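You operate a simulated robot arm through the tools that you are given. There is no shell and no other tool. Be economical: measure what you need, move in short steps, check, and stop when the job is done.

You run a simulated robot arm. Do the job below in one go: nothing can be reset, and whatever is moved stays where it is left.

TASK
Put the soiled clay pot to soak, lid on, and nest the eared bowl in the colander.
Fine: tip in all the milk jug's water; the jug goes back.
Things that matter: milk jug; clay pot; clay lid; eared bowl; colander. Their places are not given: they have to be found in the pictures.

The check looks at the end state, three seconds after you hand in, the way a careful person would. Anything else that was tipped, shoved, dropped, spilled or broken makes it a failure. A push-on lid holds only when it is set on centred and level and pressed home; a screw cap is set on level and turned clockwise until tight.

THE ROBOT
A 7-joint arm with a two-finger parallel gripper, fixed in place. Base frame: the origin is at the foot of the arm, x ahead of it, y to its left, z up; the work surface is at about z = 760. Readings come in mm, rad, newtons and seconds.
With the tool pointing down near the work surface it reaches from about 300 to 700 mm from the base axis. Its first joint turns from -1.152 to 1.152 rad. Payload 1.57 kg.
Tool frame: the origin (TCP) lies between the finger pads and is the grasp point; the fingertips stand 30 mm ahead of it; z points along the fingers, y is the line along which they close. Largest opening 110 mm; finger width 24, thickness 12; the body of the gripper, 48 by 112 mm, starts 78 mm behind the TCP.
Orientation is that of the tool frame in the base frame, as [roll, pitch, yaw] about the fixed x, y, z axes, in that order (R = Rz(yaw) Ry(pitch) Rx(roll)). With the fingers straight down and closing along the base's y, the tool's x points along the base's -x, its y along +y and its z along -z.

THE INTERFACE
- The arm moves only by the tool servo_tool. Its argument "increments" is a list of rows, each a list of 7 numbers: the opening, from 0 (shut) to 1 (fully open), then the shift along the base's x, y, z in mm, then the turn, a rotation vector about the base's x, y, z in rad. In form: [[gripper, tx, ty, tz, ax, ay, az], ...]. A call has 1 to 10 rows; each row shifts and turns the commanded pose from where the row before left it. A row lasts 0.2 s, in which the tool goes at most 50 mm and 0.15 rad; a call with a longer step from one row to the next is refused whole, and so is a gripper value outside its range. A pose out of reach is approached as far as the arm can. The call stops where the force on the tool passes 40 N (or 10 N more than at its start, if that is more) or the arm is blocked; 0.2 s more then pass. Each finger travels about 108 mm/s and halts on what it meets, pressing with about 31 N; the grip force reading is that of the motor and also rises with nothing between the fingers. The clock runs only during rows and for 0.2 s after the last one: add rows that do not move to give the fingers time. It gives the time, the measured TCP pose, the force on the tool (base axes), the opening and the grip force at its end, in the units of the frame above (readings bear some noise).
- Cameras (640 x 400 px; columns grow to the right, rows downward): "scene" is fixed at [168.8, -394.7, 1403.4]; the picture's right is [0.76, -0.65, 0.00], its down [-0.38, -0.44, -0.82] and it looks along [0.53, 0.62, -0.58] (base axes); focal length 314 px, centre (320, 200). "wrist" rides on the gripper at [-36, 0, -80] in the tool frame; the picture's right is [0.00, -1.00, 0.00], its down [0.97, 0.00, -0.24] and it looks along [0.24, 0.00, 0.97] (tool axes); focal length 218 px, centre (320, 200).
- camera(camera): a new picture of that camera. It takes no simulated time.
- point_at(camera, pixels): for up to 12 pixels [column, row] of the newest picture of that camera ("zoom" is the newest enlarged one), the place [x, y, z] in the base frame of the surface seen there, good to about 2 mm. It takes no simulated time.
- enlarge(camera, box): a new picture of the part [left, top, right, bottom] of that camera's present view, enlarged. It takes no simulated time.
- finish_job(): hands the job in; it is judged then, once.

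Go step by step. Measure first, check grasps and placings, and put right what went wrong. The budget is 80 turns and 46 pictures, counting those below and the enlarged ones. Unless the task says otherwise, let go and move clear before handing in, and close with one line.

The tools are called after ">>>" as a command line: name --pt "numbers of a row" for each row, then --argument value for the rest, lists and objects as JSON in quotes. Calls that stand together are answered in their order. servo_tool: Moves the arm, as the interface text tells. Its arguments: {"type":"object","properties":{"increments":{"type":"array","items":{"type":"array","items":{"type":"number"}}}},"required":["increments"]} The other tools are called the same way: camera (camera) takes a picture; point_at (camera, pixels) gives the place of the surface under pixels of a picture; enlarge (camera, box) takes an enlarged picture of a part of a camera's view; finish_job () hands the job in.

At the start:

```text
time_s: 0.0
tool_pos: [372.0, 277.4, 1143.0]
tool_rot: [-3.141, 0.0, 3.141]
contact_force: [0.4, 0.6, -0.1]
finger_gap: 110.3
grip_force: 0.1
```

scene: 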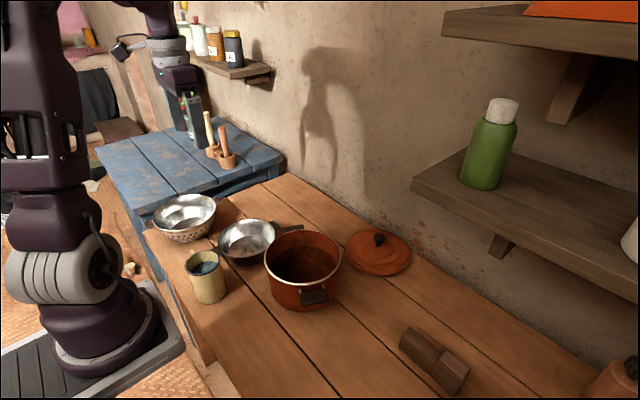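
wrist: 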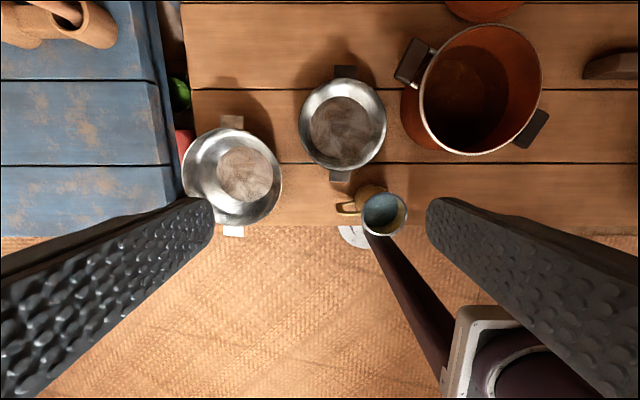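

The pictures show a perforated basin at scene (185,217), a bowl at (247,242), a jug at (206,275), a pot at (302,268) and a lid at (378,252). I'll enlarge both views and measure them.

>>> enlarge --camera "scene" --box '[130, 170, 430, 340]'

>>> enlarge --camera "wrist" --box '[170, 0, 570, 250]'

>>> point_at --camera "wrist" --pixels '[[185, 172], [281, 178], [232, 230], [232, 122], [300, 118], [386, 118], [344, 70], [339, 177], [342, 118], [232, 178], [365, 213], [406, 212]]'

>>> point_at --camera "scene" --pixels '[[379, 236], [346, 246], [410, 254], [378, 262], [265, 265], [341, 258], [300, 231], [304, 284], [315, 297], [302, 268], [188, 263], [221, 267]]'

```text
2.13 times, centred on (280, 255) of scene
```

zoom: 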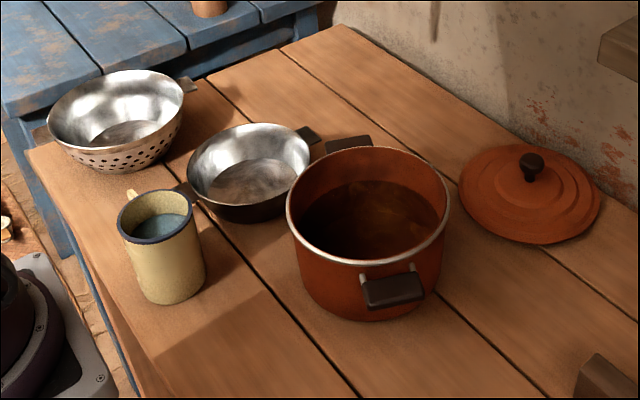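

```text
1.60 times, centred on (370, 125) of wrist
```

zoom: 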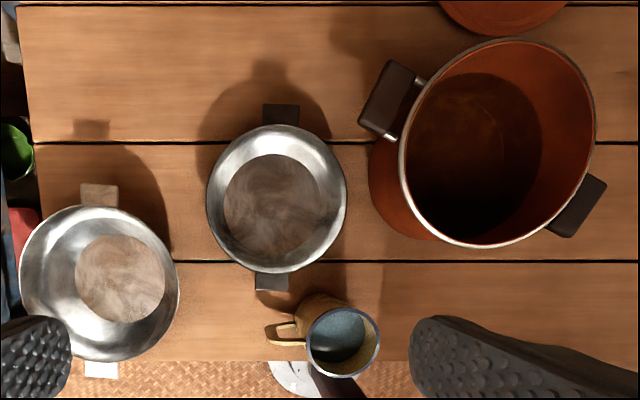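

```text
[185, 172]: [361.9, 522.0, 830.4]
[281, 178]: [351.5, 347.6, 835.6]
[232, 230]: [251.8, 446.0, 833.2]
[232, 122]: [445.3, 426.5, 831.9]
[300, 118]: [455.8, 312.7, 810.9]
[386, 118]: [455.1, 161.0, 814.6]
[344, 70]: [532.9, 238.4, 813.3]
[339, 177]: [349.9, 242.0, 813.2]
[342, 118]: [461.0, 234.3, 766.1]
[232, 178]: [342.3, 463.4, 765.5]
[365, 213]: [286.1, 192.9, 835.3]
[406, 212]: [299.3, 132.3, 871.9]
```

```text
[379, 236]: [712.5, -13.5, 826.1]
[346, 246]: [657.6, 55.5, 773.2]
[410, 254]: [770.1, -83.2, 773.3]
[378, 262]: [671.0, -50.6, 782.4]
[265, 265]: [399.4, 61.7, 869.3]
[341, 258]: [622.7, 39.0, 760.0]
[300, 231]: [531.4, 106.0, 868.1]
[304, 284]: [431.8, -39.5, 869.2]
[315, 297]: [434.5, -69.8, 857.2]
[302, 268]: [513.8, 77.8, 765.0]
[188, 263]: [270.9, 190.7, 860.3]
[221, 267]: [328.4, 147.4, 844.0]
```

I have the rough layout: colander about (350,435), bowl about (455,237), jug about (300,165), pot about (495,50) and lid about (712,-13). Next I'll move the wrist camera closer to the bowls.

>>> servo_tool --pt "1 15 15 -30 0 0 0" --pt "1 15 15 -30 0 0 0" --pt "1 10 15 -30 0 0 0" --pt "1 0 15 -30 0 0 0" --pt "1 0 0 -20 0 0 0"

>>> camera --camera "wrist"

```text
time_s: 1.2
tool_pos: [410.6, 335.9, 1002.4]
tool_rot: [-3.141, -0.001, -3.142]
contact_force: [0.3, 0.2, -1.2]
finger_gap: 110.0
grip_force: 0.1
```

```text
41 pictures are left
```

wrist: 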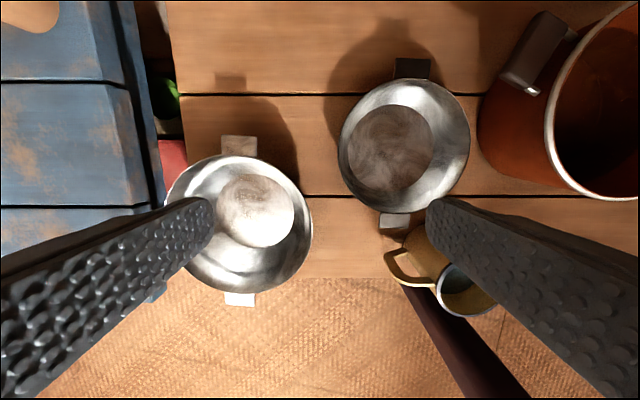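

The ears on both vessels run along x (bowl ears at (412,66) and (395,222), colander ears at (239,146) and (239,300)). I'll measure the rims, floors and ears.

>>> point_at --camera "wrist" --pixels '[[341, 150], [468, 140], [405, 80], [412, 59], [395, 68], [430, 68], [394, 233], [411, 222], [352, 150], [431, 150], [385, 112], [395, 187]]'

>>> point_at --camera "wrist" --pixels '[[240, 156], [310, 225], [238, 291], [239, 137], [222, 146], [255, 146], [239, 305], [220, 212], [291, 212], [255, 177], [260, 245], [171, 190]]'

>>> enlarge --camera "scene" --box '[140, 180, 300, 310]'

```text
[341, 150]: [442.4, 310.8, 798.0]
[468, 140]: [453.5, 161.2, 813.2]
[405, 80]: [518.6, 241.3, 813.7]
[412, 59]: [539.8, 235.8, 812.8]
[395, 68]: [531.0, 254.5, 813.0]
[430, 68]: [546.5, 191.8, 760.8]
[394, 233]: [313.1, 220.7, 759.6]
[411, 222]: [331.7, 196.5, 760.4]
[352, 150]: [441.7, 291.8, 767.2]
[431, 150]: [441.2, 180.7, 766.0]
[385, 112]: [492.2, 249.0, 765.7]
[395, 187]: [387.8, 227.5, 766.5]
```

```text
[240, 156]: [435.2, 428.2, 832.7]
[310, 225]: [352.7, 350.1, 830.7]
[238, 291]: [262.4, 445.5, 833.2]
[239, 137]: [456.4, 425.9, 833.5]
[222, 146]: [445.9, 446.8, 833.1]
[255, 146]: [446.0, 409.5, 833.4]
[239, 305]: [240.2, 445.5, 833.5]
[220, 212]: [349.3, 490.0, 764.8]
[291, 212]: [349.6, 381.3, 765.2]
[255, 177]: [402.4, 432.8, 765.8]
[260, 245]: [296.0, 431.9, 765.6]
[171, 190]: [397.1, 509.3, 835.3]
```

```text
3.08 times, centred on (220, 245) of scene
```

zoom: 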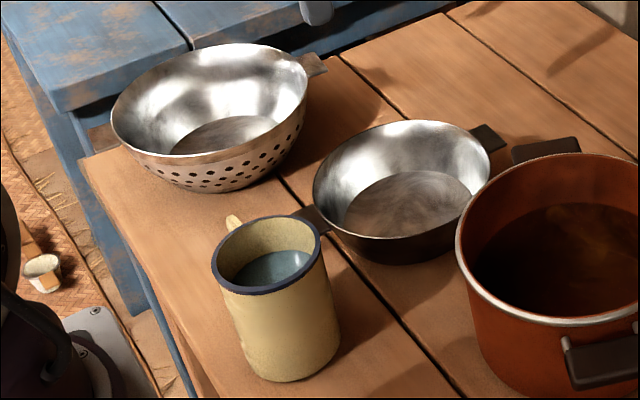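

Measured geometry: the bowl is centred at (441,237), rim radius 77, rim z 813, with ears reaching ±99 in x. The colander is centred at (349,436), rim radius 87, rim z 833. The bowl will hang nested with its ears on the colander's ears. I'll pinch the bowl's +y rim with the tool tilted to match the wall, starting at a pre-grasp pose.

>>> servo_tool --pt "0.5 10 7 -30 -0.14 0 0" --pt "0.5 10 7 -30 -0.13 0 0" --pt "0.5 10 7 -26 -0.13 0 0" --pt "0.5 0 0 0 0 0 0"

>>> camera --camera "wrist"

```text
time_s: 2.2
tool_pos: [441.4, 358.6, 917.0]
tool_rot: [-2.741, 0.0, -3.141]
contact_force: [0.5, -0.6, 0.9]
finger_gap: 54.7
grip_force: 0.0
```

```text
39 pictures are left
```

wrist: 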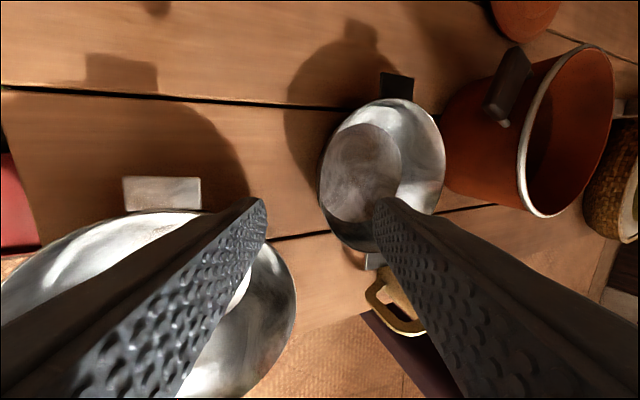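

The bowl's rim at (320,180) sits midway between the fingertips at (262,200) and (380,205). I'll descend along the tool axis and grip.

>>> servo_tool --pt "0.5 0 -13 -31 0 0 0" --pt "0.5 0 -13 -31 0 0 0" --pt "0.5 0 -13 -30 0 0 0" --pt "0.5 0 0 0 0 0 0" --pt "0 0 0 0 0 0 0" --pt "0 0 0 0 0 0 0" --pt "0 0 0 0 0 0 0"

>>> camera --camera "wrist"

```text
time_s: 3.8
tool_pos: [440.6, 320.1, 826.8]
tool_rot: [-2.741, 0.0, -3.141]
contact_force: [-0.9, -0.1, -1.5]
finger_gap: 2.6
grip_force: 24.1
```

```text
38 pictures are left
```

wrist: 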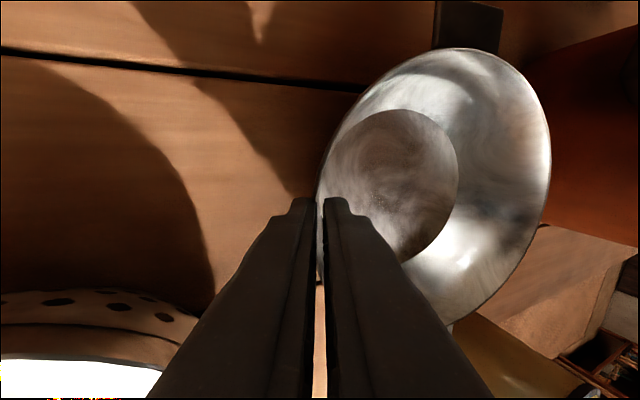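

The fingers have closed on the wall with a 2.6 mm gap. I'll lift straight up and check for droop.

>>> servo_tool --pt "0 0 0 8 0 0 0" --pt "0 0 0 20 0 0 0" --pt "0 0 0 30 0 0 0" --pt "0 0 0 32 0 0 0" --pt "0 0 0 0 0 0 0"

>>> camera --camera "wrist"

>>> enlarge --camera "scene" --box '[140, 150, 340, 310]'

```text
time_s: 5.0
tool_pos: [442.2, 319.3, 914.8]
tool_rot: [-2.742, 0.001, -3.141]
contact_force: [1.0, 0.6, -0.6]
finger_gap: 3.0
grip_force: 23.6
```

```text
37 pictures are left
```

wrist: 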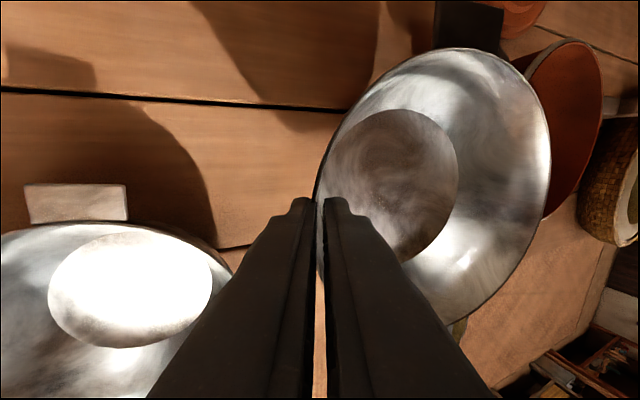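

```text
2.50 times, centred on (240, 230) of scene
```

zoom: 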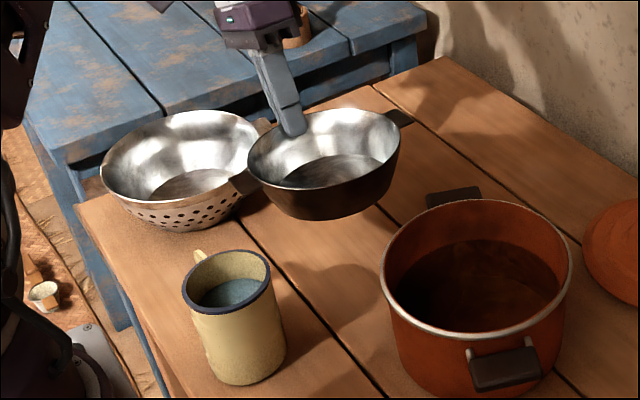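

The grip is steady: the wrist view of the bowl hasn't changed and there is no droop. I'll carry it over the colander, keeping the ears aligned.

>>> servo_tool --pt "0 0 0 15 0 0 0" --pt "0 -15 32 0 0 0 0" --pt "0 -16 33 0 0 0 0" --pt "0 -16 33 0 0 0 0" --pt "0 -16 33 0 0 0 0" --pt "0 -16 33 0 0 0 0" --pt "0 -14 33 0 0 0 0" --pt "0 0 0 0 0 0 0"

>>> camera --camera "wrist"

>>> enlarge --camera "scene" --box '[110, 140, 270, 270]'

```text
time_s: 6.8
tool_pos: [370.7, 432.3, 933.1]
tool_rot: [-2.742, -0.001, -3.14]
contact_force: [0.2, 0.2, -0.8]
finger_gap: 2.6
grip_force: 23.9
out of reach, approached as far as the arm can: row 5, 6, 7
```

```text
35 pictures are left
```

wrist: 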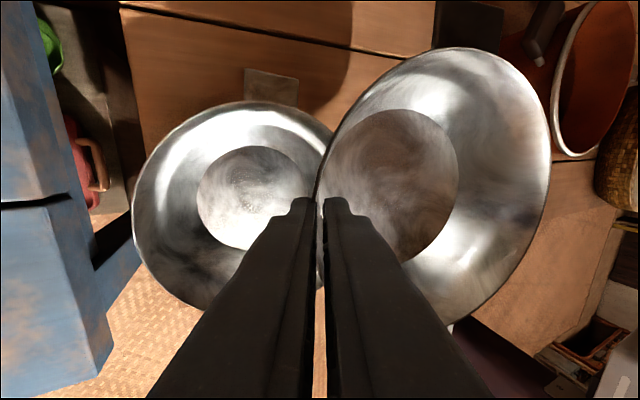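

```text
3.08 times, centred on (190, 205) of scene
```

zoom: 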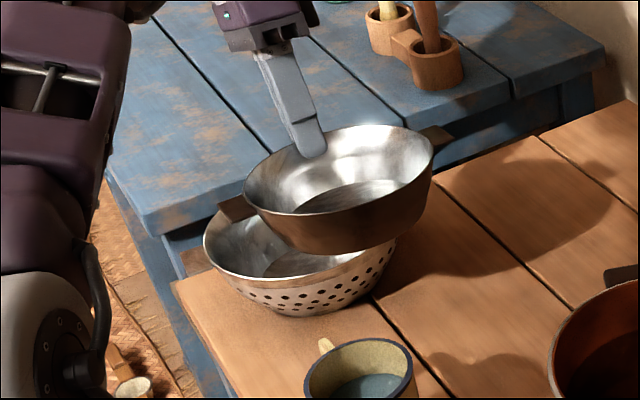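

The arm stopped short at (370,432) because the outward lean is out of reach there. I'll yaw the tool clockwise so the grip ends up on the colander's near side, and watch how far it reaches.

>>> servo_tool --pt "0 5 -20 10 0 0 0" --pt "0 5 -10 0 0 0 -0.14" --pt "0 5 -5 0 0 0 -0.14" --pt "0 0 0 0 0 0 -0.14" --pt "0 0 0 0 0 0 -0.14" --pt "0 0 0 0 0 0 -0.14" --pt "0 0 0 0 0 0 0"

```text
time_s: 8.4
tool_pos: [388.3, 396.1, 945.5]
tool_rot: [-2.742, 0.001, 2.442]
contact_force: [-0.2, -0.5, -3.1]
finger_gap: 2.5
grip_force: 23.9
```

The yaw went through cleanly, and the commanded pose restarts from the measured one. I'll keep turning.

>>> servo_tool --pt "0 0 0 0 0 0 -0.14" --pt "0 0 0 0 0 0 -0.14" --pt "0 0 0 0 0 0 -0.14" --pt "0 0 0 0 0 0 -0.14" --pt "0 0 0 0 0 0 -0.14" --pt "0 0 0 0 0 0 -0.14" --pt "0 0 0 0 0 0 -0.14" --pt "0 0 0 0 0 0 0"

>>> camera --camera "scene"

```text
time_s: 10.2
tool_pos: [387.8, 394.7, 943.8]
tool_rot: [-2.742, 0.0, 1.46]
contact_force: [0.1, -0.3, -1.5]
finger_gap: 2.6
grip_force: 24.2
```

```text
33 pictures are left
```

scene: 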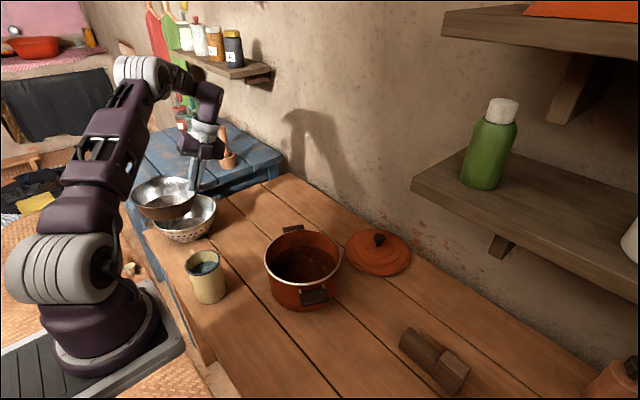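

The yaw is now 1.46, so the clockwise turn is going well. I'll turn another 0.7 rad and put the bowl centre over the colander, which needs TCP near (404,378).

>>> servo_tool --pt "0 3 -3 0 0 0 -0.14" --pt "0 3 -3 0 0 0 -0.14" --pt "0 3 -4 0 0 0 -0.14" --pt "0 3 -4 0 0 0 -0.14" --pt "0 4 -3 0 0 0 -0.14" --pt "0 0 0 0 0 0 0"

>>> camera --camera "wrist"

```text
time_s: 11.6
tool_pos: [403.6, 378.5, 943.7]
tool_rot: [-2.742, -0.001, 0.762]
contact_force: [0.0, 0.2, -1.3]
finger_gap: 2.8
grip_force: 24.2
```

```text
32 pictures are left
```

wrist: 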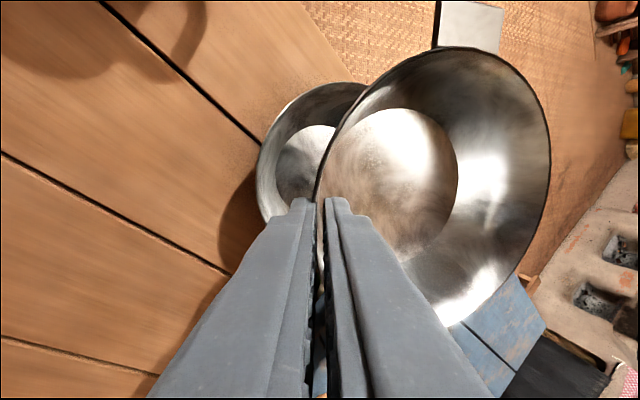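

The bowl is still level in the grip. I'll measure its actual rim to place its centre before lowering.

>>> point_at --camera "wrist" --pixels '[[460, 49], [547, 170], [470, 318], [322, 180], [345, 165], [456, 165], [400, 112], [410, 243], [262, 165], [330, 90]]'

```text
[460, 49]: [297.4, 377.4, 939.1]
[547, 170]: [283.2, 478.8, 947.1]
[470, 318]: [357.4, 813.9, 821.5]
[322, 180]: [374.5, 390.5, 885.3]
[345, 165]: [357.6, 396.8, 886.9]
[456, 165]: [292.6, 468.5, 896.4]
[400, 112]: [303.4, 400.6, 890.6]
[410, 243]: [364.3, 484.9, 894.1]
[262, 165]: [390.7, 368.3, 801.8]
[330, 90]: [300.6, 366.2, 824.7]
```

The floor points show the bowl tilted about 0.1 rad, high on its far (+y,-x) side. I'll level it with a small tool turn and measure again.

>>> servo_tool --pt "0 1 3 0 -0.082 -0.056 0" --pt "0 1 3 0 0 0 0" --pt "0 0 0 0 0 0 0"

>>> camera --camera "wrist"

>>> point_at --camera "wrist" --pixels '[[460, 49], [546, 170], [520, 100], [340, 167], [455, 165], [392, 111], [400, 246], [420, 55], [335, 130], [470, 8], [350, 240], [392, 177]]'

```text
time_s: 12.4
tool_pos: [405.9, 384.6, 944.9]
tool_rot: [-2.84, 0.015, 0.762]
contact_force: [-0.7, 0.5, -0.3]
finger_gap: 2.6
grip_force: 23.8
```

```text
31 pictures are left
```

wrist: 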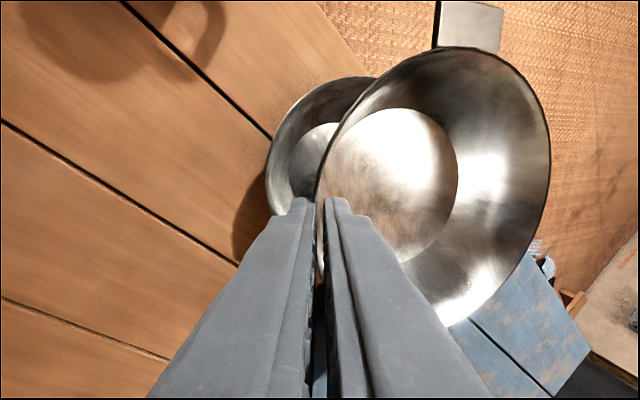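

```text
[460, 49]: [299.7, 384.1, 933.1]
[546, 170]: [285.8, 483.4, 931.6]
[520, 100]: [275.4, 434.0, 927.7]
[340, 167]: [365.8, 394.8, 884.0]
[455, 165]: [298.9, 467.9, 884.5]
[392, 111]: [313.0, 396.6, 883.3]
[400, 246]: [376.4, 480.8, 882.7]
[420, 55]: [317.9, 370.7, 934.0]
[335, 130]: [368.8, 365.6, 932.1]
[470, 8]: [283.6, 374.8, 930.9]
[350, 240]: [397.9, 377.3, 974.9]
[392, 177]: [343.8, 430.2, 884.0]
```

The bowl is level (floor z about 884 all round) with its rim centre at about (350,440.5). I'll shift (-3,-2.5) and lower 84 mm in steps, then look before releasing.

>>> servo_tool --pt "0 -3 -2.5 -10 0 0 0" --pt "0 0 0 -20 0 0 0" --pt "0 0 0 -20 0 0 0" --pt "0 0 0 -18 0 0 0" --pt "0 0 0 -16 0 0 0" --pt "0 0 0 0 0 0 0"

>>> enlarge --camera "scene" --box '[130, 150, 250, 250]'

>>> camera --camera "wrist"

```text
time_s: 13.8
tool_pos: [402.4, 381.4, 860.1]
tool_rot: [-2.842, 0.016, 0.762]
contact_force: [-0.2, 0.2, -1.6]
finger_gap: 2.6
grip_force: 23.5
```

```text
4.00 times, centred on (190, 200) of scene
```

zoom: 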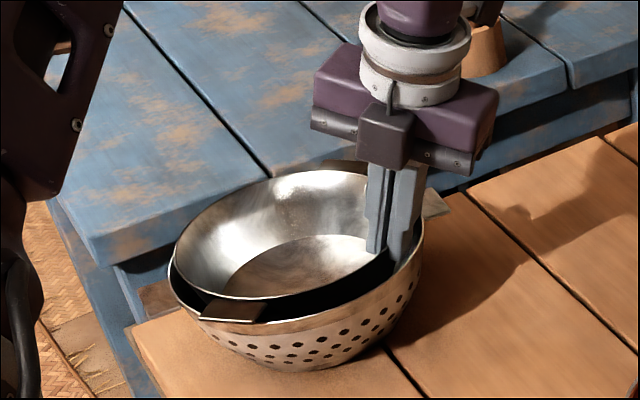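

```text
29 pictures are left
```

wrist: 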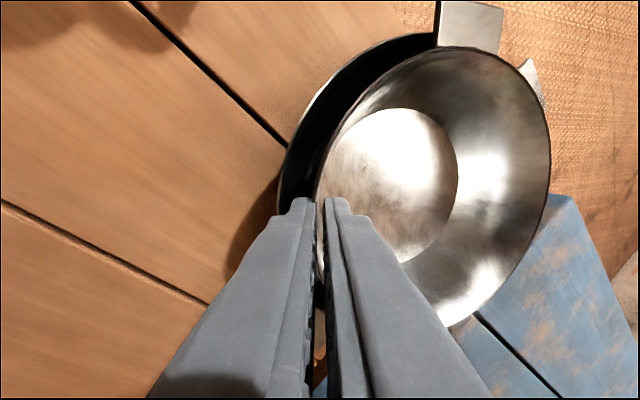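

The bowl hangs just above seating with its ear over the colander rim at zoom (235,310), and the outer finger has room. I'll lower 6 mm more and open slightly.

>>> servo_tool --pt "0 0 0 -3 0 0 0" --pt "0 0 0 -3 0 0 0" --pt "0 0 0 0 0 0 0"

>>> enlarge --camera "scene" --box '[150, 175, 230, 245]'

```text
time_s: 14.6
tool_pos: [404.1, 381.1, 853.5]
tool_rot: [-2.839, 0.016, 0.761]
contact_force: [-1.1, -0.6, 12.6]
finger_gap: 2.6
grip_force: 23.5
```

```text
5.71 times, centred on (190, 210) of scene
```

zoom: 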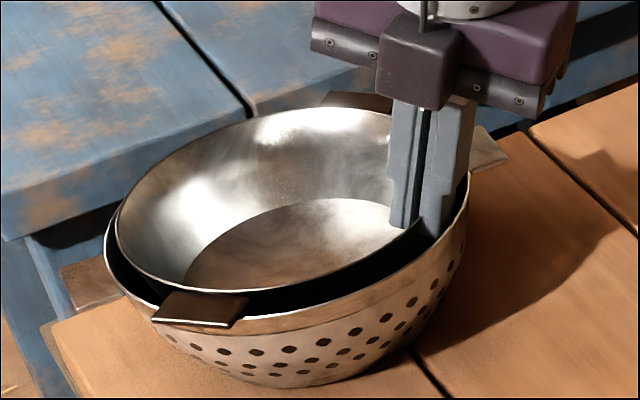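

There is a 12.6 N upward force and an ear is resting on the rim. I'll open a little, then back out along the tool axis.

>>> servo_tool --pt "0.07 0 0 0 0 0 0" --pt "0.07 0 0 0 0 0 0" --pt "0.07 2 -2 9 0 0 0" --pt "0.07 4 -4 18 0 0 0" --pt "0.12 5 -5 28 0 0 0" --pt "0.3 5 -5 40 0 0 0" --pt "0.5 5 -5 40 0 0 0"

>>> enlarge --camera "scene" --box '[150, 175, 230, 245]'

>>> camera --camera "wrist"

```text
time_s: 16.2
tool_pos: [423.8, 360.2, 989.0]
tool_rot: [-2.84, 0.016, 0.76]
contact_force: [0.5, -0.3, 0.8]
finger_gap: 54.6
grip_force: 0.0
```

```text
5.71 times, centred on (190, 210) of scene
```

zoom: 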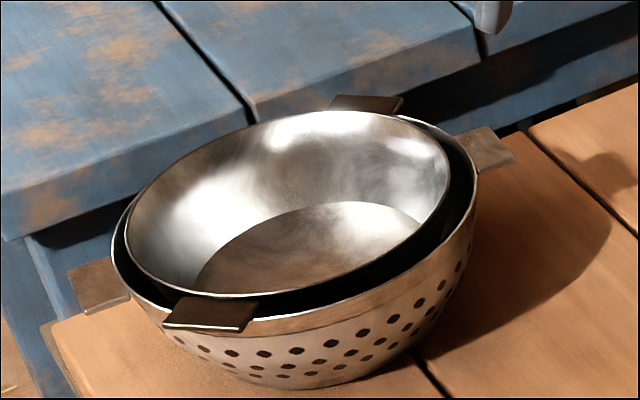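

```text
26 pictures are left
```

wrist: 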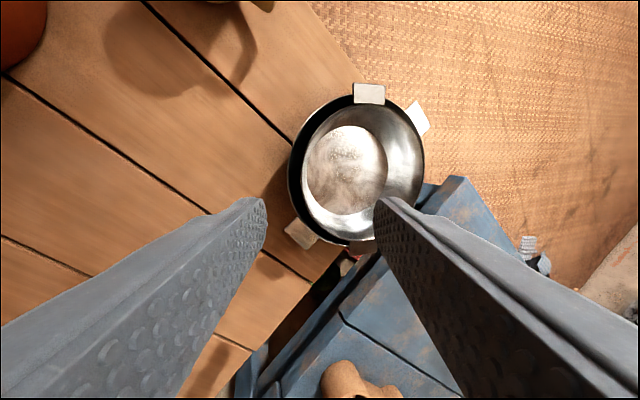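

The bowl now hangs in the colander by both ears. I'll measure how level and centred it is.

>>> point_at --camera "zoom" --pixels '[[210, 305], [365, 100], [448, 170], [130, 230], [290, 296], [320, 112], [300, 210], [300, 270], [240, 250], [380, 230], [480, 150], [95, 285]]'

```text
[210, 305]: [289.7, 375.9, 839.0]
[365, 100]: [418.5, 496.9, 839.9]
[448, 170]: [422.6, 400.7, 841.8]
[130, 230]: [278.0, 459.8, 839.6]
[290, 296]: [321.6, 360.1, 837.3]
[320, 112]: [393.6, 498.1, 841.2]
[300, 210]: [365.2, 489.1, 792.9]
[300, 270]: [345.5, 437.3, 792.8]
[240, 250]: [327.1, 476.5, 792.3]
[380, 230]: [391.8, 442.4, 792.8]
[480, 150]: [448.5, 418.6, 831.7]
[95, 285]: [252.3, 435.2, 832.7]
```

The bowl is nested level (floor z 792.3–792.9) and resting on both ears. Next is the jug: I'll level the tool, turn it toward yaw 90° and move in to look at it.

>>> servo_tool --pt "0.8 -5 -25 5 -0.1 -0.11 0" --pt "0.9 -10 -25 5 -0.107 -0.11 0" --pt "1 -15 -30 0 0 0 0.14" --pt "1 -15 -30 0 0 0 0.14" --pt "1 -15 -30 0 0 0 0.14" --pt "1 -15 -30 0 0 0 0.14" --pt "1 -15 -30 0 0 0 0.14" --pt "1 -15 -25 0 0 0 0.1" --pt "1 0 0 0 0 0 0"

>>> camera --camera "wrist"

```text
refused: row 2 steps farther than a row can; nothing moved
```

```text
25 pictures are left
```

wrist: 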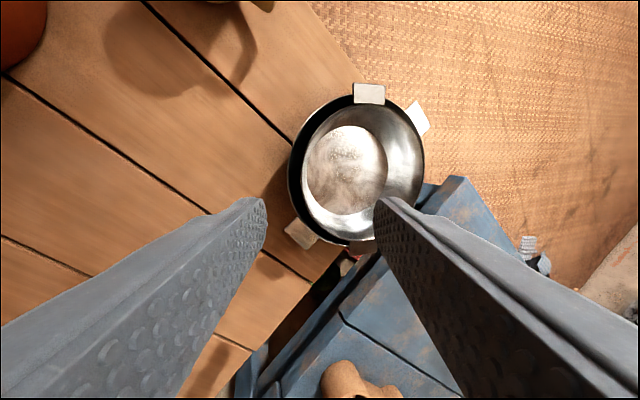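

The call was refused because one row turned too far. I'll split the turn across more rows.

>>> servo_tool --pt "0.8 -5 -25 5 -0.07 -0.073 0" --pt "0.9 -10 -25 5 -0.07 -0.073 0" --pt "1 -10 -30 0 -0.067 -0.074 0" --pt "1 -15 -30 0 0 0 0.14" --pt "1 -15 -30 0 0 0 0.14" --pt "1 -15 -30 0 0 0 0.14" --pt "1 -15 -30 0 0 0 0.14" --pt "1 -15 -25 0 0 0 0.14" --pt "1 -5 -10 0 0 0 0.1" --pt "1 0 0 0 0 0 0"

>>> camera --camera "wrist"

```text
time_s: 18.4
tool_pos: [317.5, 126.1, 998.2]
tool_rot: [3.141, -0.002, 1.56]
contact_force: [-0.2, 0.0, -0.3]
finger_gap: 110.1
grip_force: 0.1
```

```text
24 pictures are left
```

wrist: 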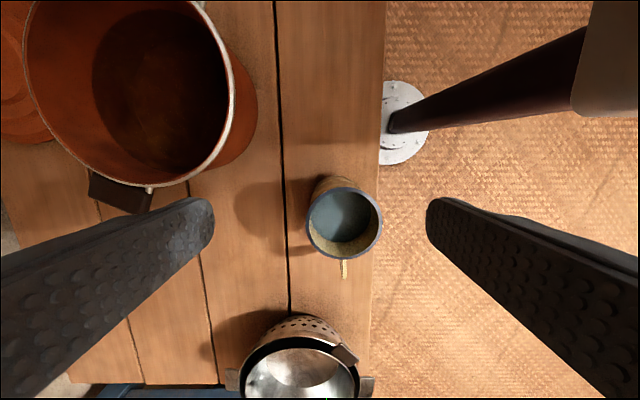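

The jug rim is centred near (343,222) with the handle pointing along +y at (343,268). I'll measure it and the pot rim.

>>> point_at --camera "wrist" --pixels '[[308, 222], [380, 222], [344, 187], [345, 256], [343, 277], [343, 215], [345, 262], [318, 197], [369, 197]]'

>>> point_at --camera "scene" --pixels '[[265, 265], [341, 260], [302, 229], [280, 236], [328, 237], [304, 285]]'

>>> enlarge --camera "wrist" --box '[0, 0, 400, 250]'

>>> point_at --camera "zoom" --pixels '[[49, 130], [374, 150], [180, 263], [300, 280], [345, 50], [260, 120], [200, 310], [325, 5]]'

```text
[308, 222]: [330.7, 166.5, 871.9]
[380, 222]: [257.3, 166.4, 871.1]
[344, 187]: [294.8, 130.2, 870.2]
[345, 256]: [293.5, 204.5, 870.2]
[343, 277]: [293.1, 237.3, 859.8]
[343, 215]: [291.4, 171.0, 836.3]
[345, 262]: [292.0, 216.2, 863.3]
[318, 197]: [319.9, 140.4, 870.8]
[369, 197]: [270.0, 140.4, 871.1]
```

```text
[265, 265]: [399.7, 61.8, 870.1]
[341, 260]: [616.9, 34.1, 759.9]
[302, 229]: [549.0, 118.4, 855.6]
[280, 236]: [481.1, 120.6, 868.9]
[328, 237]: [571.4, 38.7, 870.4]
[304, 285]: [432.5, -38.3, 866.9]
```

```text
1.60 times, centred on (200, 125) of wrist
```

zoom: 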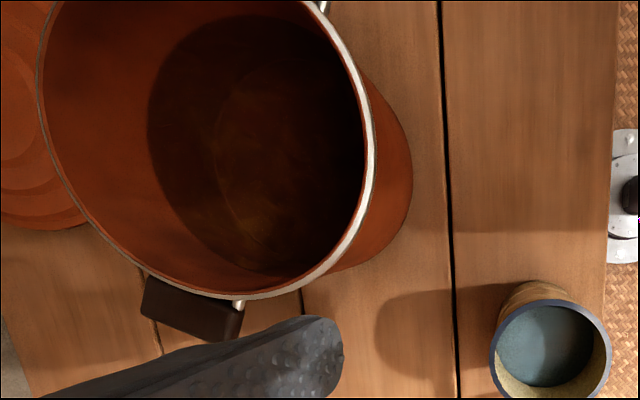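

```text
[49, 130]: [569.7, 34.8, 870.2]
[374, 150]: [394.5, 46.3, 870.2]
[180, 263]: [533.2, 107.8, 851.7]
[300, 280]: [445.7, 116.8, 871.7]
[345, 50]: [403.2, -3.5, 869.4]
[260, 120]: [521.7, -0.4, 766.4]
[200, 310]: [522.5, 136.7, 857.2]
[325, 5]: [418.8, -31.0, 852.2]
```

The jug is centred at (294,167), radius 37, rim z 871, with water at 836. The pot is centred at (483,34), radius 88, rim z 870. Before gripping I'll test the pour pose empty: fly over the pot, yaw to 0, then tip.

>>> servo_tool --pt "1 20 -9 5 0 0 -0.145" --pt "1 20 -9 5 0 0 -0.145" --pt "1 20 -9 0 0 0 -0.145" --pt "1 20 -9 0 0 0 -0.145" --pt "1 20 -9 0 0 0 -0.145" --pt "1 20 -9 0 0 0 -0.145" --pt "1 20 -9 0 0 0 -0.145" --pt "1 20 -9 0 0 0 -0.145" --pt "1 20 -9 0 0 0 -0.145" --pt "1 20 -9 0 0 0 -0.145"

>>> servo_tool --pt "0.7 0 0 0 0 -0.15 0" --pt "0.7 0 0 0 0 -0.15 0" --pt "0.7 0 0 0 0 -0.15 0" --pt "0.7 0 0 0 0 -0.15 0" --pt "0.7 0 0 0 0 -0.15 0" --pt "0.7 0 0 0 0 -0.15 0" --pt "0.7 0 0 0 0 -0.15 0" --pt "0.7 0 0 0 0 -0.15 0" --pt "0.7 0 0 0 0 -0.15 0" --pt "0.7 0 0 0 0 -0.15 0"

>>> servo_tool --pt "0.7 0 0 0 0 -0.15 0" --pt "0.7 0 0 0 0 -0.15 0" --pt "0.7 0 0 0 0 -0.15 0" --pt "0.7 0 0 0 0 -0.15 0" --pt "0.7 0 0 0 0 0 0"

>>> camera --camera "scene"

```text
time_s: 20.6
tool_pos: [518.8, 36.2, 1008.7]
tool_rot: [-3.142, -0.001, 0.108]
contact_force: [-0.2, 0.5, 0.3]
finger_gap: 109.9
grip_force: 0.2
```

```text
time_s: 22.8
tool_pos: [518.9, 36.4, 1008.7]
tool_rot: [2.975, -0.991, 0.197]
contact_force: [-1.1, -0.4, 0.6]
finger_gap: 77.0
grip_force: 0.1
out of reach, approached as far as the arm can: row 5, 9, 10
```

```text
time_s: 24.0
tool_pos: [518.4, 35.6, 1008.3]
tool_rot: [2.977, -0.99, 0.199]
contact_force: [-0.7, -0.3, -0.5]
finger_gap: 77.1
grip_force: 0.1
out of reach, approached as far as the arm can: row 1, 2, 3, 4
```

```text
22 pictures are left
```

scene: 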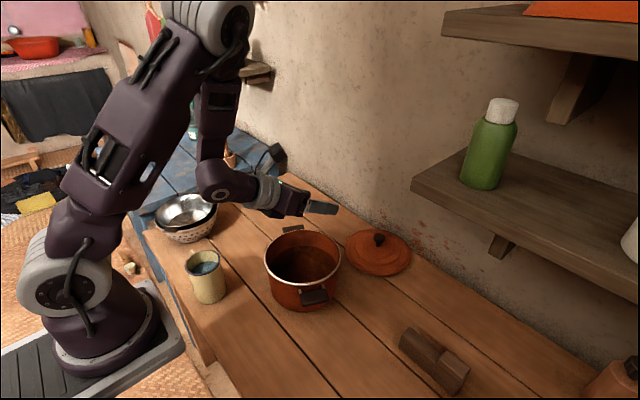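

The forward tip stops at about 57° in this wrist orientation. I'll return upright and test the opposite orientation (tool x toward -x).

>>> servo_tool --pt "0.7 0 0 0 0 0.14 0" --pt "0.7 0 0 0 0 0.14 0" --pt "0.7 0 0 0 0 0.14 0" --pt "0.7 0 0 0 0 0.14 0" --pt "0.7 0 0 0 0 0.14 0" --pt "0.7 0 0 0 0 0.14 0" --pt "0.7 0 0 0 0 0.14 0" --pt "0.7 0 0 0 0 0 0"

>>> servo_tool --pt "0.7 0 0 0 0 0 0.15" --pt "0.7 0 0 0 0 0 0.15" --pt "0.7 0 0 0 0 0 0.15" --pt "0.7 0 0 0 0 0 0.15" --pt "0.7 0 0 0 0 0 0.15" --pt "0.7 0 0 0 0 0 0.15" --pt "0.7 0 0 0 0 0 0.15" --pt "0.7 0 0 0 0 0 0.15" --pt "0.7 0 0 0 0 0 0.15" --pt "0.7 0 0 0 0 0 0.15"

>>> servo_tool --pt "0.7 0 0 0 0 0 0.15" --pt "0.7 0 0 0 0 0 0.15" --pt "0.7 0 0 0 0 0 0.15" --pt "0.7 0 0 0 0 0 0.15" --pt "0.7 0 0 0 0 0 0.15" --pt "0.7 0 0 0 0 0 0.15" --pt "0.7 0 0 0 0 0 0.15" --pt "0.7 0 0 0 0 0 0.15" --pt "0.7 0 0 0 0 0 0.15" --pt "0.7 0 0 0 0 0 0.15"

```text
time_s: 25.8
tool_pos: [503.3, 27.5, 999.5]
tool_rot: [3.1, -0.097, 0.111]
contact_force: [-0.5, -0.1, 0.5]
finger_gap: 76.8
grip_force: 0.0
out of reach, approached as far as the arm can: row 3, 4
```

```text
time_s: 28.0
tool_pos: [504.8, 27.1, 998.2]
tool_rot: [3.097, -0.099, 1.614]
contact_force: [0.1, 0.0, -0.3]
finger_gap: 76.9
grip_force: 0.1
```

```text
time_s: 30.2
tool_pos: [503.2, 28.1, 998.4]
tool_rot: [3.098, -0.099, 3.109]
contact_force: [-0.9, -0.4, -0.3]
finger_gap: 77.0
grip_force: 0.1
```

Yaw 3.11 is reached without trouble. Now I'll try tipping forward from here.

>>> servo_tool --pt "0.7 0 0 0 0 -0.15 0" --pt "0.7 0 0 0 0 -0.15 0" --pt "0.7 0 0 0 0 -0.15 0" --pt "0.7 0 0 0 0 -0.15 0" --pt "0.7 0 0 0 0 -0.15 0" --pt "0.7 0 0 0 0 -0.15 0" --pt "0.7 0 0 0 0 -0.15 0" --pt "0.7 0 0 0 0 -0.15 0" --pt "0.7 0 0 0 0 -0.15 0" --pt "0.7 0 0 0 0 -0.15 0"

>>> servo_tool --pt "0.7 0 0 0 0 -0.15 0" --pt "0.7 0 0 0 0 -0.15 0" --pt "0.7 0 0 0 0 -0.15 0" --pt "0.7 0 0 0 0 -0.15 0" --pt "0.7 0 0 0 0 -0.15 0" --pt "0.7 0 0 0 0 0 0"

>>> camera --camera "scene"

```text
time_s: 32.4
tool_pos: [503.4, 28.5, 999.0]
tool_rot: [3.055, 0.904, 3.091]
contact_force: [0.3, -0.5, 0.3]
finger_gap: 76.9
grip_force: 0.1
out of reach, approached as far as the arm can: row 8, 9, 10
```

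```text
time_s: 33.8
tool_pos: [503.5, 27.6, 999.4]
tool_rot: [3.054, 0.903, 3.09]
contact_force: [-1.1, -0.5, 0.1]
finger_gap: 77.3
grip_force: 0.1
out of reach, approached as far as the arm can: row 1, 2, 3, 4, 5
```

```text
21 pictures are left
```

scene: 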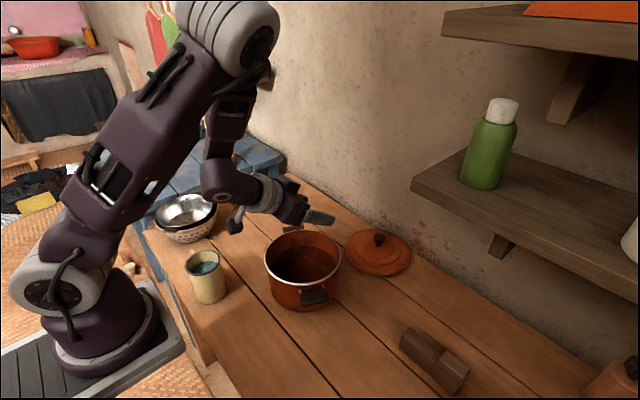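

The same limit shows up, so it is the elbow folding when the hand points forward. I'll test tipping sideways instead: yaw 90°, turning about +x so the hand goes to the -y side.

>>> servo_tool --pt "0.7 0 0 0 0 0.15 0" --pt "0.7 0 0 0 0 0.15 0" --pt "0.7 0 0 0 0 0.15 0" --pt "0.7 0 0 0 0 0.15 0" --pt "0.7 0 0 0 0 0.15 0" --pt "0.7 0 0 0 0 0.15 0" --pt "0.7 0 5 0 0 0 -0.15" --pt "0.7 0 5 0 0 0 -0.15" --pt "0.7 0 5 0 0 0 -0.15" --pt "0.7 0 5 0 0 0 -0.15"

>>> servo_tool --pt "0.7 -5 5 0 0 0 -0.15" --pt "0.7 -5 5 0 0 0 -0.15" --pt "0.7 -5 5 0 0 0 -0.15" --pt "0.7 -5 2 0 0 0 -0.15" --pt "0.7 0 0 0 0 0 -0.15" --pt "0.7 0 0 0 0 0 -0.15" --pt "0.7 0 0 0 0 0 0" --pt "0.7 0 0 0 0.15 0 0" --pt "0.7 0 0 0 0.15 0 0" --pt "0.7 0 0 0 0.15 0 0"

>>> servo_tool --pt "0.7 0 0 0 0.15 0 0" --pt "0.7 0 0 0 0.15 0 0" --pt "0.7 0 0 0 0.15 0 0" --pt "0.7 0 0 0 0.15 0 0" --pt "0.7 0 0 0 0.15 0 0" --pt "0.7 0 0 0 0.15 0 0" --pt "0.7 0 0 0 0.15 0 0" --pt "0.7 0 0 0 0.15 0 0" --pt "0.7 0 0 0 0.15 0 0" --pt "0.7 0 0 0 0.15 0 0"

>>> camera --camera "scene"

```text
time_s: 36.0
tool_pos: [504.1, 47.6, 997.6]
tool_rot: [3.095, 0.001, 2.507]
contact_force: [-0.1, 0.8, -0.1]
finger_gap: 77.0
grip_force: 0.0
```

```text
time_s: 38.2
tool_pos: [483.8, 65.6, 999.3]
tool_rot: [3.073, -0.449, 1.616]
contact_force: [-1.0, 0.5, 0.4]
finger_gap: 76.9
grip_force: 0.0
```

```text
time_s: 40.4
tool_pos: [483.0, 64.3, 999.7]
tool_rot: [0.055, -1.192, -1.681]
contact_force: [-0.3, 0.4, -0.4]
finger_gap: 76.8
grip_force: 0.1
```

```text
20 pictures are left
```

scene: 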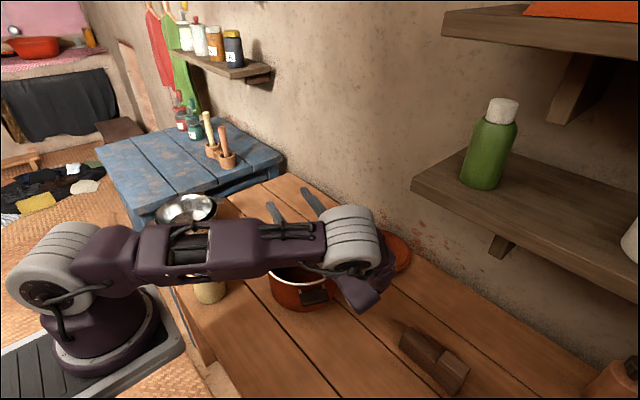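

Sideways tipping works: about 112° reached with no contact. I'll reverse the path and go back to the jug.

>>> servo_tool --pt "0.7 0 0 0 -0.15 0 0" --pt "0.7 0 0 0 -0.15 0 0" --pt "0.7 0 0 0 -0.15 0 0" --pt "0.7 0 0 0 -0.15 0 0" --pt "0.7 0 0 0 -0.15 0 0" --pt "0.7 0 0 0 -0.15 0 0" --pt "0.7 0 0 0 -0.15 0 0" --pt "0.7 0 0 0 -0.15 0 0" --pt "0.7 0 0 0 -0.15 0 0" --pt "0.7 0 0 0 -0.15 0 0"

>>> servo_tool --pt "0.8 0 0 0 -0.15 0 0" --pt "0.9 0 0 0 -0.15 0 0" --pt "1 0 0 0 -0.15 0 0" --pt "1 -30 15 0 0 0 0" --pt "1 -35 18 0 0 0 0" --pt "1 -40 22 0 0 0 0" --pt "1 -40 22 0 0 0 0" --pt "1 -35 20 0 0 0 0" --pt "1 0 0 0 0 0 0"

```text
time_s: 42.6
tool_pos: [484.1, 64.2, 999.2]
tool_rot: [3.074, -0.445, 1.614]
contact_force: [0.0, -0.5, 0.6]
finger_gap: 77.0
grip_force: 0.1
```

```text
time_s: 44.6
tool_pos: [303.9, 161.5, 999.1]
tool_rot: [3.095, 0.001, 1.612]
contact_force: [0.2, -1.1, -0.8]
finger_gap: 109.9
grip_force: 0.1
```

Back above the jug. I'll square the tool up, then descend over it with the fingers on the ±x sides at z 848.

>>> servo_tool --pt "1 -10 5.5 -30 0 0.046 -0.041" --pt "1 0 0 -40 0 0 0" --pt "1 0 0 0 0 0 0"

>>> camera --camera "wrist"

```text
time_s: 45.4
tool_pos: [293.4, 166.7, 927.6]
tool_rot: [3.141, 0.0, 1.569]
contact_force: [-0.3, -0.6, -0.2]
finger_gap: 110.0
grip_force: 0.1
```

```text
19 pictures are left
```

wrist: 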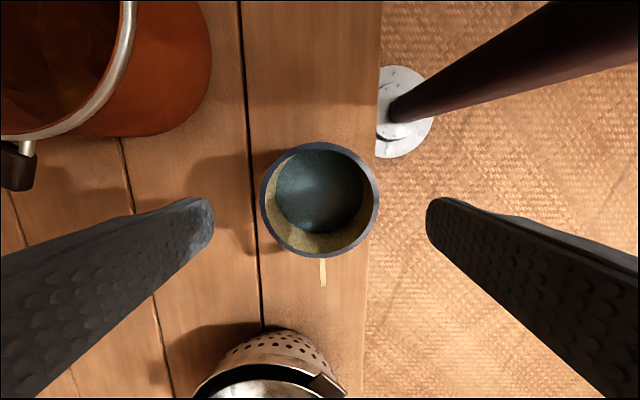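

The jug is centred between the fingers. I'll descend 79 mm and grip.

>>> servo_tool --pt "1 0 0 -30 0 0 0" --pt "1 0 0 -30 0 0 0" --pt "1 0 0 -19.5 0 0 0" --pt "1 0 0 0 0 0 0" --pt "0.6 0 0 0 0 0 0" --pt "0 0 0 0 0 0 0" --pt "0 0 0 0 0 0 0" --pt "0 0 0 0 0 0 0"

```text
time_s: 47.2
tool_pos: [293.3, 167.4, 849.3]
tool_rot: [-3.141, 0.002, 1.568]
contact_force: [0.4, -0.6, 0.2]
finger_gap: 73.5
grip_force: 31.2
```

Gripped at a 73.5 mm gap with 31 N. I'll lift gently.

>>> servo_tool --pt "0 0 0 5 0 0 0" --pt "0 0 0 12 0 0 0" --pt "0 0 0 20 0 0 0" --pt "0 0 0 22 0 0 0" --pt "0 0 0 22 0 0 0" --pt "0 0 0 22 0 0 0" --pt "0 0 0 22 0 0 0" --pt "0 0 0 17 0 0 0" --pt "0 0 0 8 0 0 0" --pt "0 0 0 0 0 0 0"

>>> camera --camera "wrist"

```text
time_s: 49.4
tool_pos: [293.8, 167.3, 1001.1]
tool_rot: [-3.141, 0.001, 1.569]
contact_force: [-0.1, -0.1, -3.9]
finger_gap: 73.2
grip_force: 30.7
```

```text
18 pictures are left
```

wrist: 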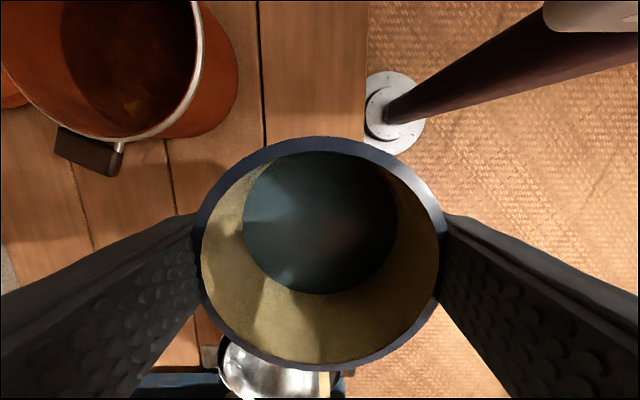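

The jug is up cleanly with its water level. I'll carry it smoothly to (484,65) over the pot.

>>> servo_tool --pt "0 8 -4.5 0 0 0 0" --pt "0 18 -10 0 0 0 0" --pt "0 26 -14 0 0 0 0" --pt "0 29 -15.5 0 0 0 0" --pt "0 29 -15.5 0 0 0 0" --pt "0 29 -15.5 0 0 0 0" --pt "0 25 -13.5 0 0 0 0" --pt "0 17 -9 0 0 0 0" --pt "0 9 -5 0 0 0 0" --pt "0 0 0 0 0 0 0"

>>> servo_tool --pt "0 0 0 0 0.05 0 0" --pt "0 0 0 0 0.08 0 0" --pt "0 0 0 0 0.08 0 0" --pt "0 0 0 0 0.08 0 0" --pt "0 0 0 0 0.08 0 0" --pt "0 0 0 0 0.08 0 0" --pt "0 0 0 0 0.05 0 0" --pt "0 0 0 0 0.05 0 0" --pt "0 0 0 0 0.05 0 0" --pt "0 0 0 0 0 0 0"

>>> camera --camera "scene"

```text
time_s: 51.6
tool_pos: [483.5, 62.5, 1000.7]
tool_rot: [3.141, 0.003, 1.568]
contact_force: [0.2, -0.2, -3.6]
finger_gap: 73.2
grip_force: 30.5
```

```text
time_s: 53.8
tool_pos: [484.0, 65.4, 999.7]
tool_rot: [3.141, -0.598, 1.568]
contact_force: [0.2, -0.3, -4.1]
finger_gap: 72.8
grip_force: 31.1
```

```text
17 pictures are left
```

scene: 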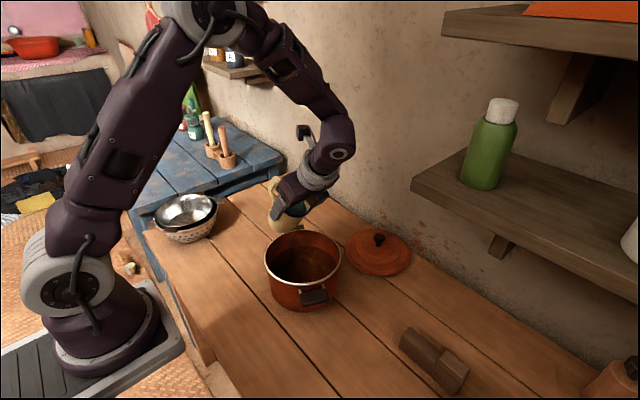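

Tilted 0.6 rad, the lip computes to about (484,22), inside the pot. I'll keep tilting slowly to pour.

>>> servo_tool --pt "0 0 0 0 0.05 0 0" --pt "0 0 0 0 0.05 0 0" --pt "0 0 0 0 0.05 0 0" --pt "0 0 0 0 0.05 0 0" --pt "0 0 0 0 0.05 0 0" --pt "0 0 0 0 0.05 0 0" --pt "0 0 0 0 0.05 0 0" --pt "0 0 0 0 0.05 0 0" --pt "0 0 0 0 0.05 0 0" --pt "0 0 0 0 0 0 0"

>>> enlarge --camera "scene" --box '[200, 130, 420, 320]'

```text
time_s: 56.0
tool_pos: [484.1, 65.3, 1000.5]
tool_rot: [-3.141, -1.048, 1.57]
contact_force: [-0.6, 0.6, -3.2]
finger_gap: 72.6
grip_force: 31.2
```

```text
2.11 times, centred on (310, 225) of scene
```

zoom: 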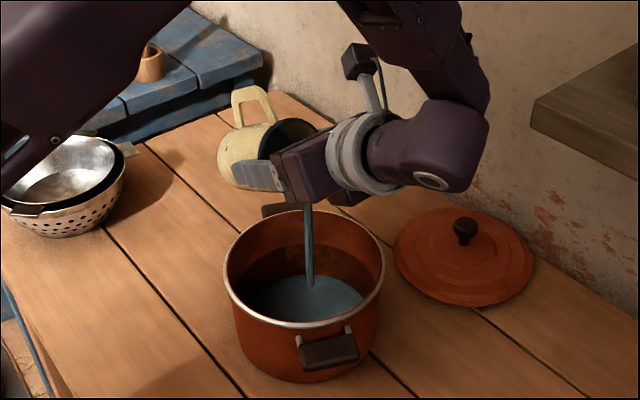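

The stream falls inside the pot at zoom (310,280). I'll continue tipping.

>>> servo_tool --pt "0 0 0 0 0.04 0 0" --pt "0 0 0 0 0.04 0 0" --pt "0 0 0 0 0.05 0 0" --pt "0 0 0 0 0.05 0 0" --pt "0 0 0 0 0.05 0 0" --pt "0 0 0 0 0.05 0 0" --pt "0 0 0 0 0.06 0 0" --pt "0 0 0 0 0.06 0 0" --pt "0 0 0 0 0.06 0 0" --pt "0 0 0 0 0 0 0"

>>> servo_tool --pt "0 0 0 0 0.06 0 0" --pt "0 0 0 0 0.06 0 0" --pt "0 0 0 0 0.06 0 0" --pt "0 0 0 0 0.06 0 0" --pt "0 0 0 0 0.06 0 0" --pt "0 0 0 0 0.06 0 0" --pt "0 0 0 0 0.06 0 0" --pt "0 0 0 0 0 0 0" --pt "0 0 0 0 0 0 0" --pt "0 0 0 0 0 0 0"

>>> enlarge --camera "scene" --box '[200, 130, 420, 320]'

```text
time_s: 58.2
tool_pos: [484.3, 65.2, 1000.4]
tool_rot: [-3.129, -1.507, 1.558]
contact_force: [-0.6, 0.3, -2.0]
finger_gap: 72.5
grip_force: 31.1
```

```text
time_s: 60.4
tool_pos: [483.2, 64.5, 998.0]
tool_rot: [-0.002, -1.215, -1.567]
contact_force: [0.1, 0.1, -1.4]
finger_gap: 72.1
grip_force: 30.5
```

```text
2.11 times, centred on (310, 225) of scene
```

zoom: 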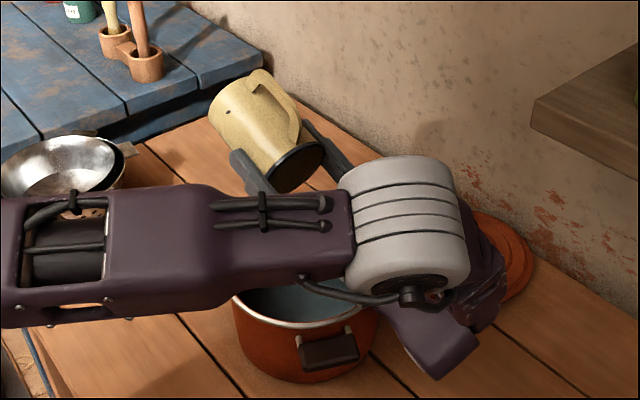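

The jug is tipped 111° and the load is down to 1.4 N, so it is nearly empty. I'll tip a bit further and let it drain.

>>> servo_tool --pt "0 0 0 0 0.06 0 0" --pt "0 0 0 0 0.06 0 0" --pt "0 0 0 0 0 0 0" --pt "0 0 0 0 0 0 0" --pt "0 0 0 0 0 0 0" --pt "0 0 0 0 0 0 0" --pt "0 0 0 0 0 0 0" --pt "0 0 0 0 0 0 0"

>>> camera --camera "wrist"

```text
time_s: 62.2
tool_pos: [483.0, 65.2, 999.9]
tool_rot: [-0.001, -1.094, -1.57]
contact_force: [0.5, 0.8, -1.5]
finger_gap: 72.4
grip_force: 30.8
```

```text
14 pictures are left
```

wrist: 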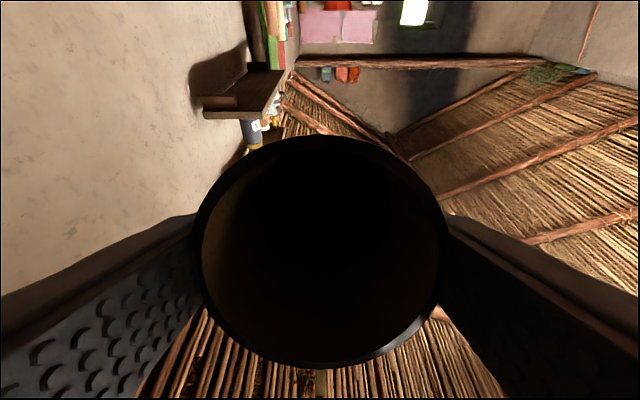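

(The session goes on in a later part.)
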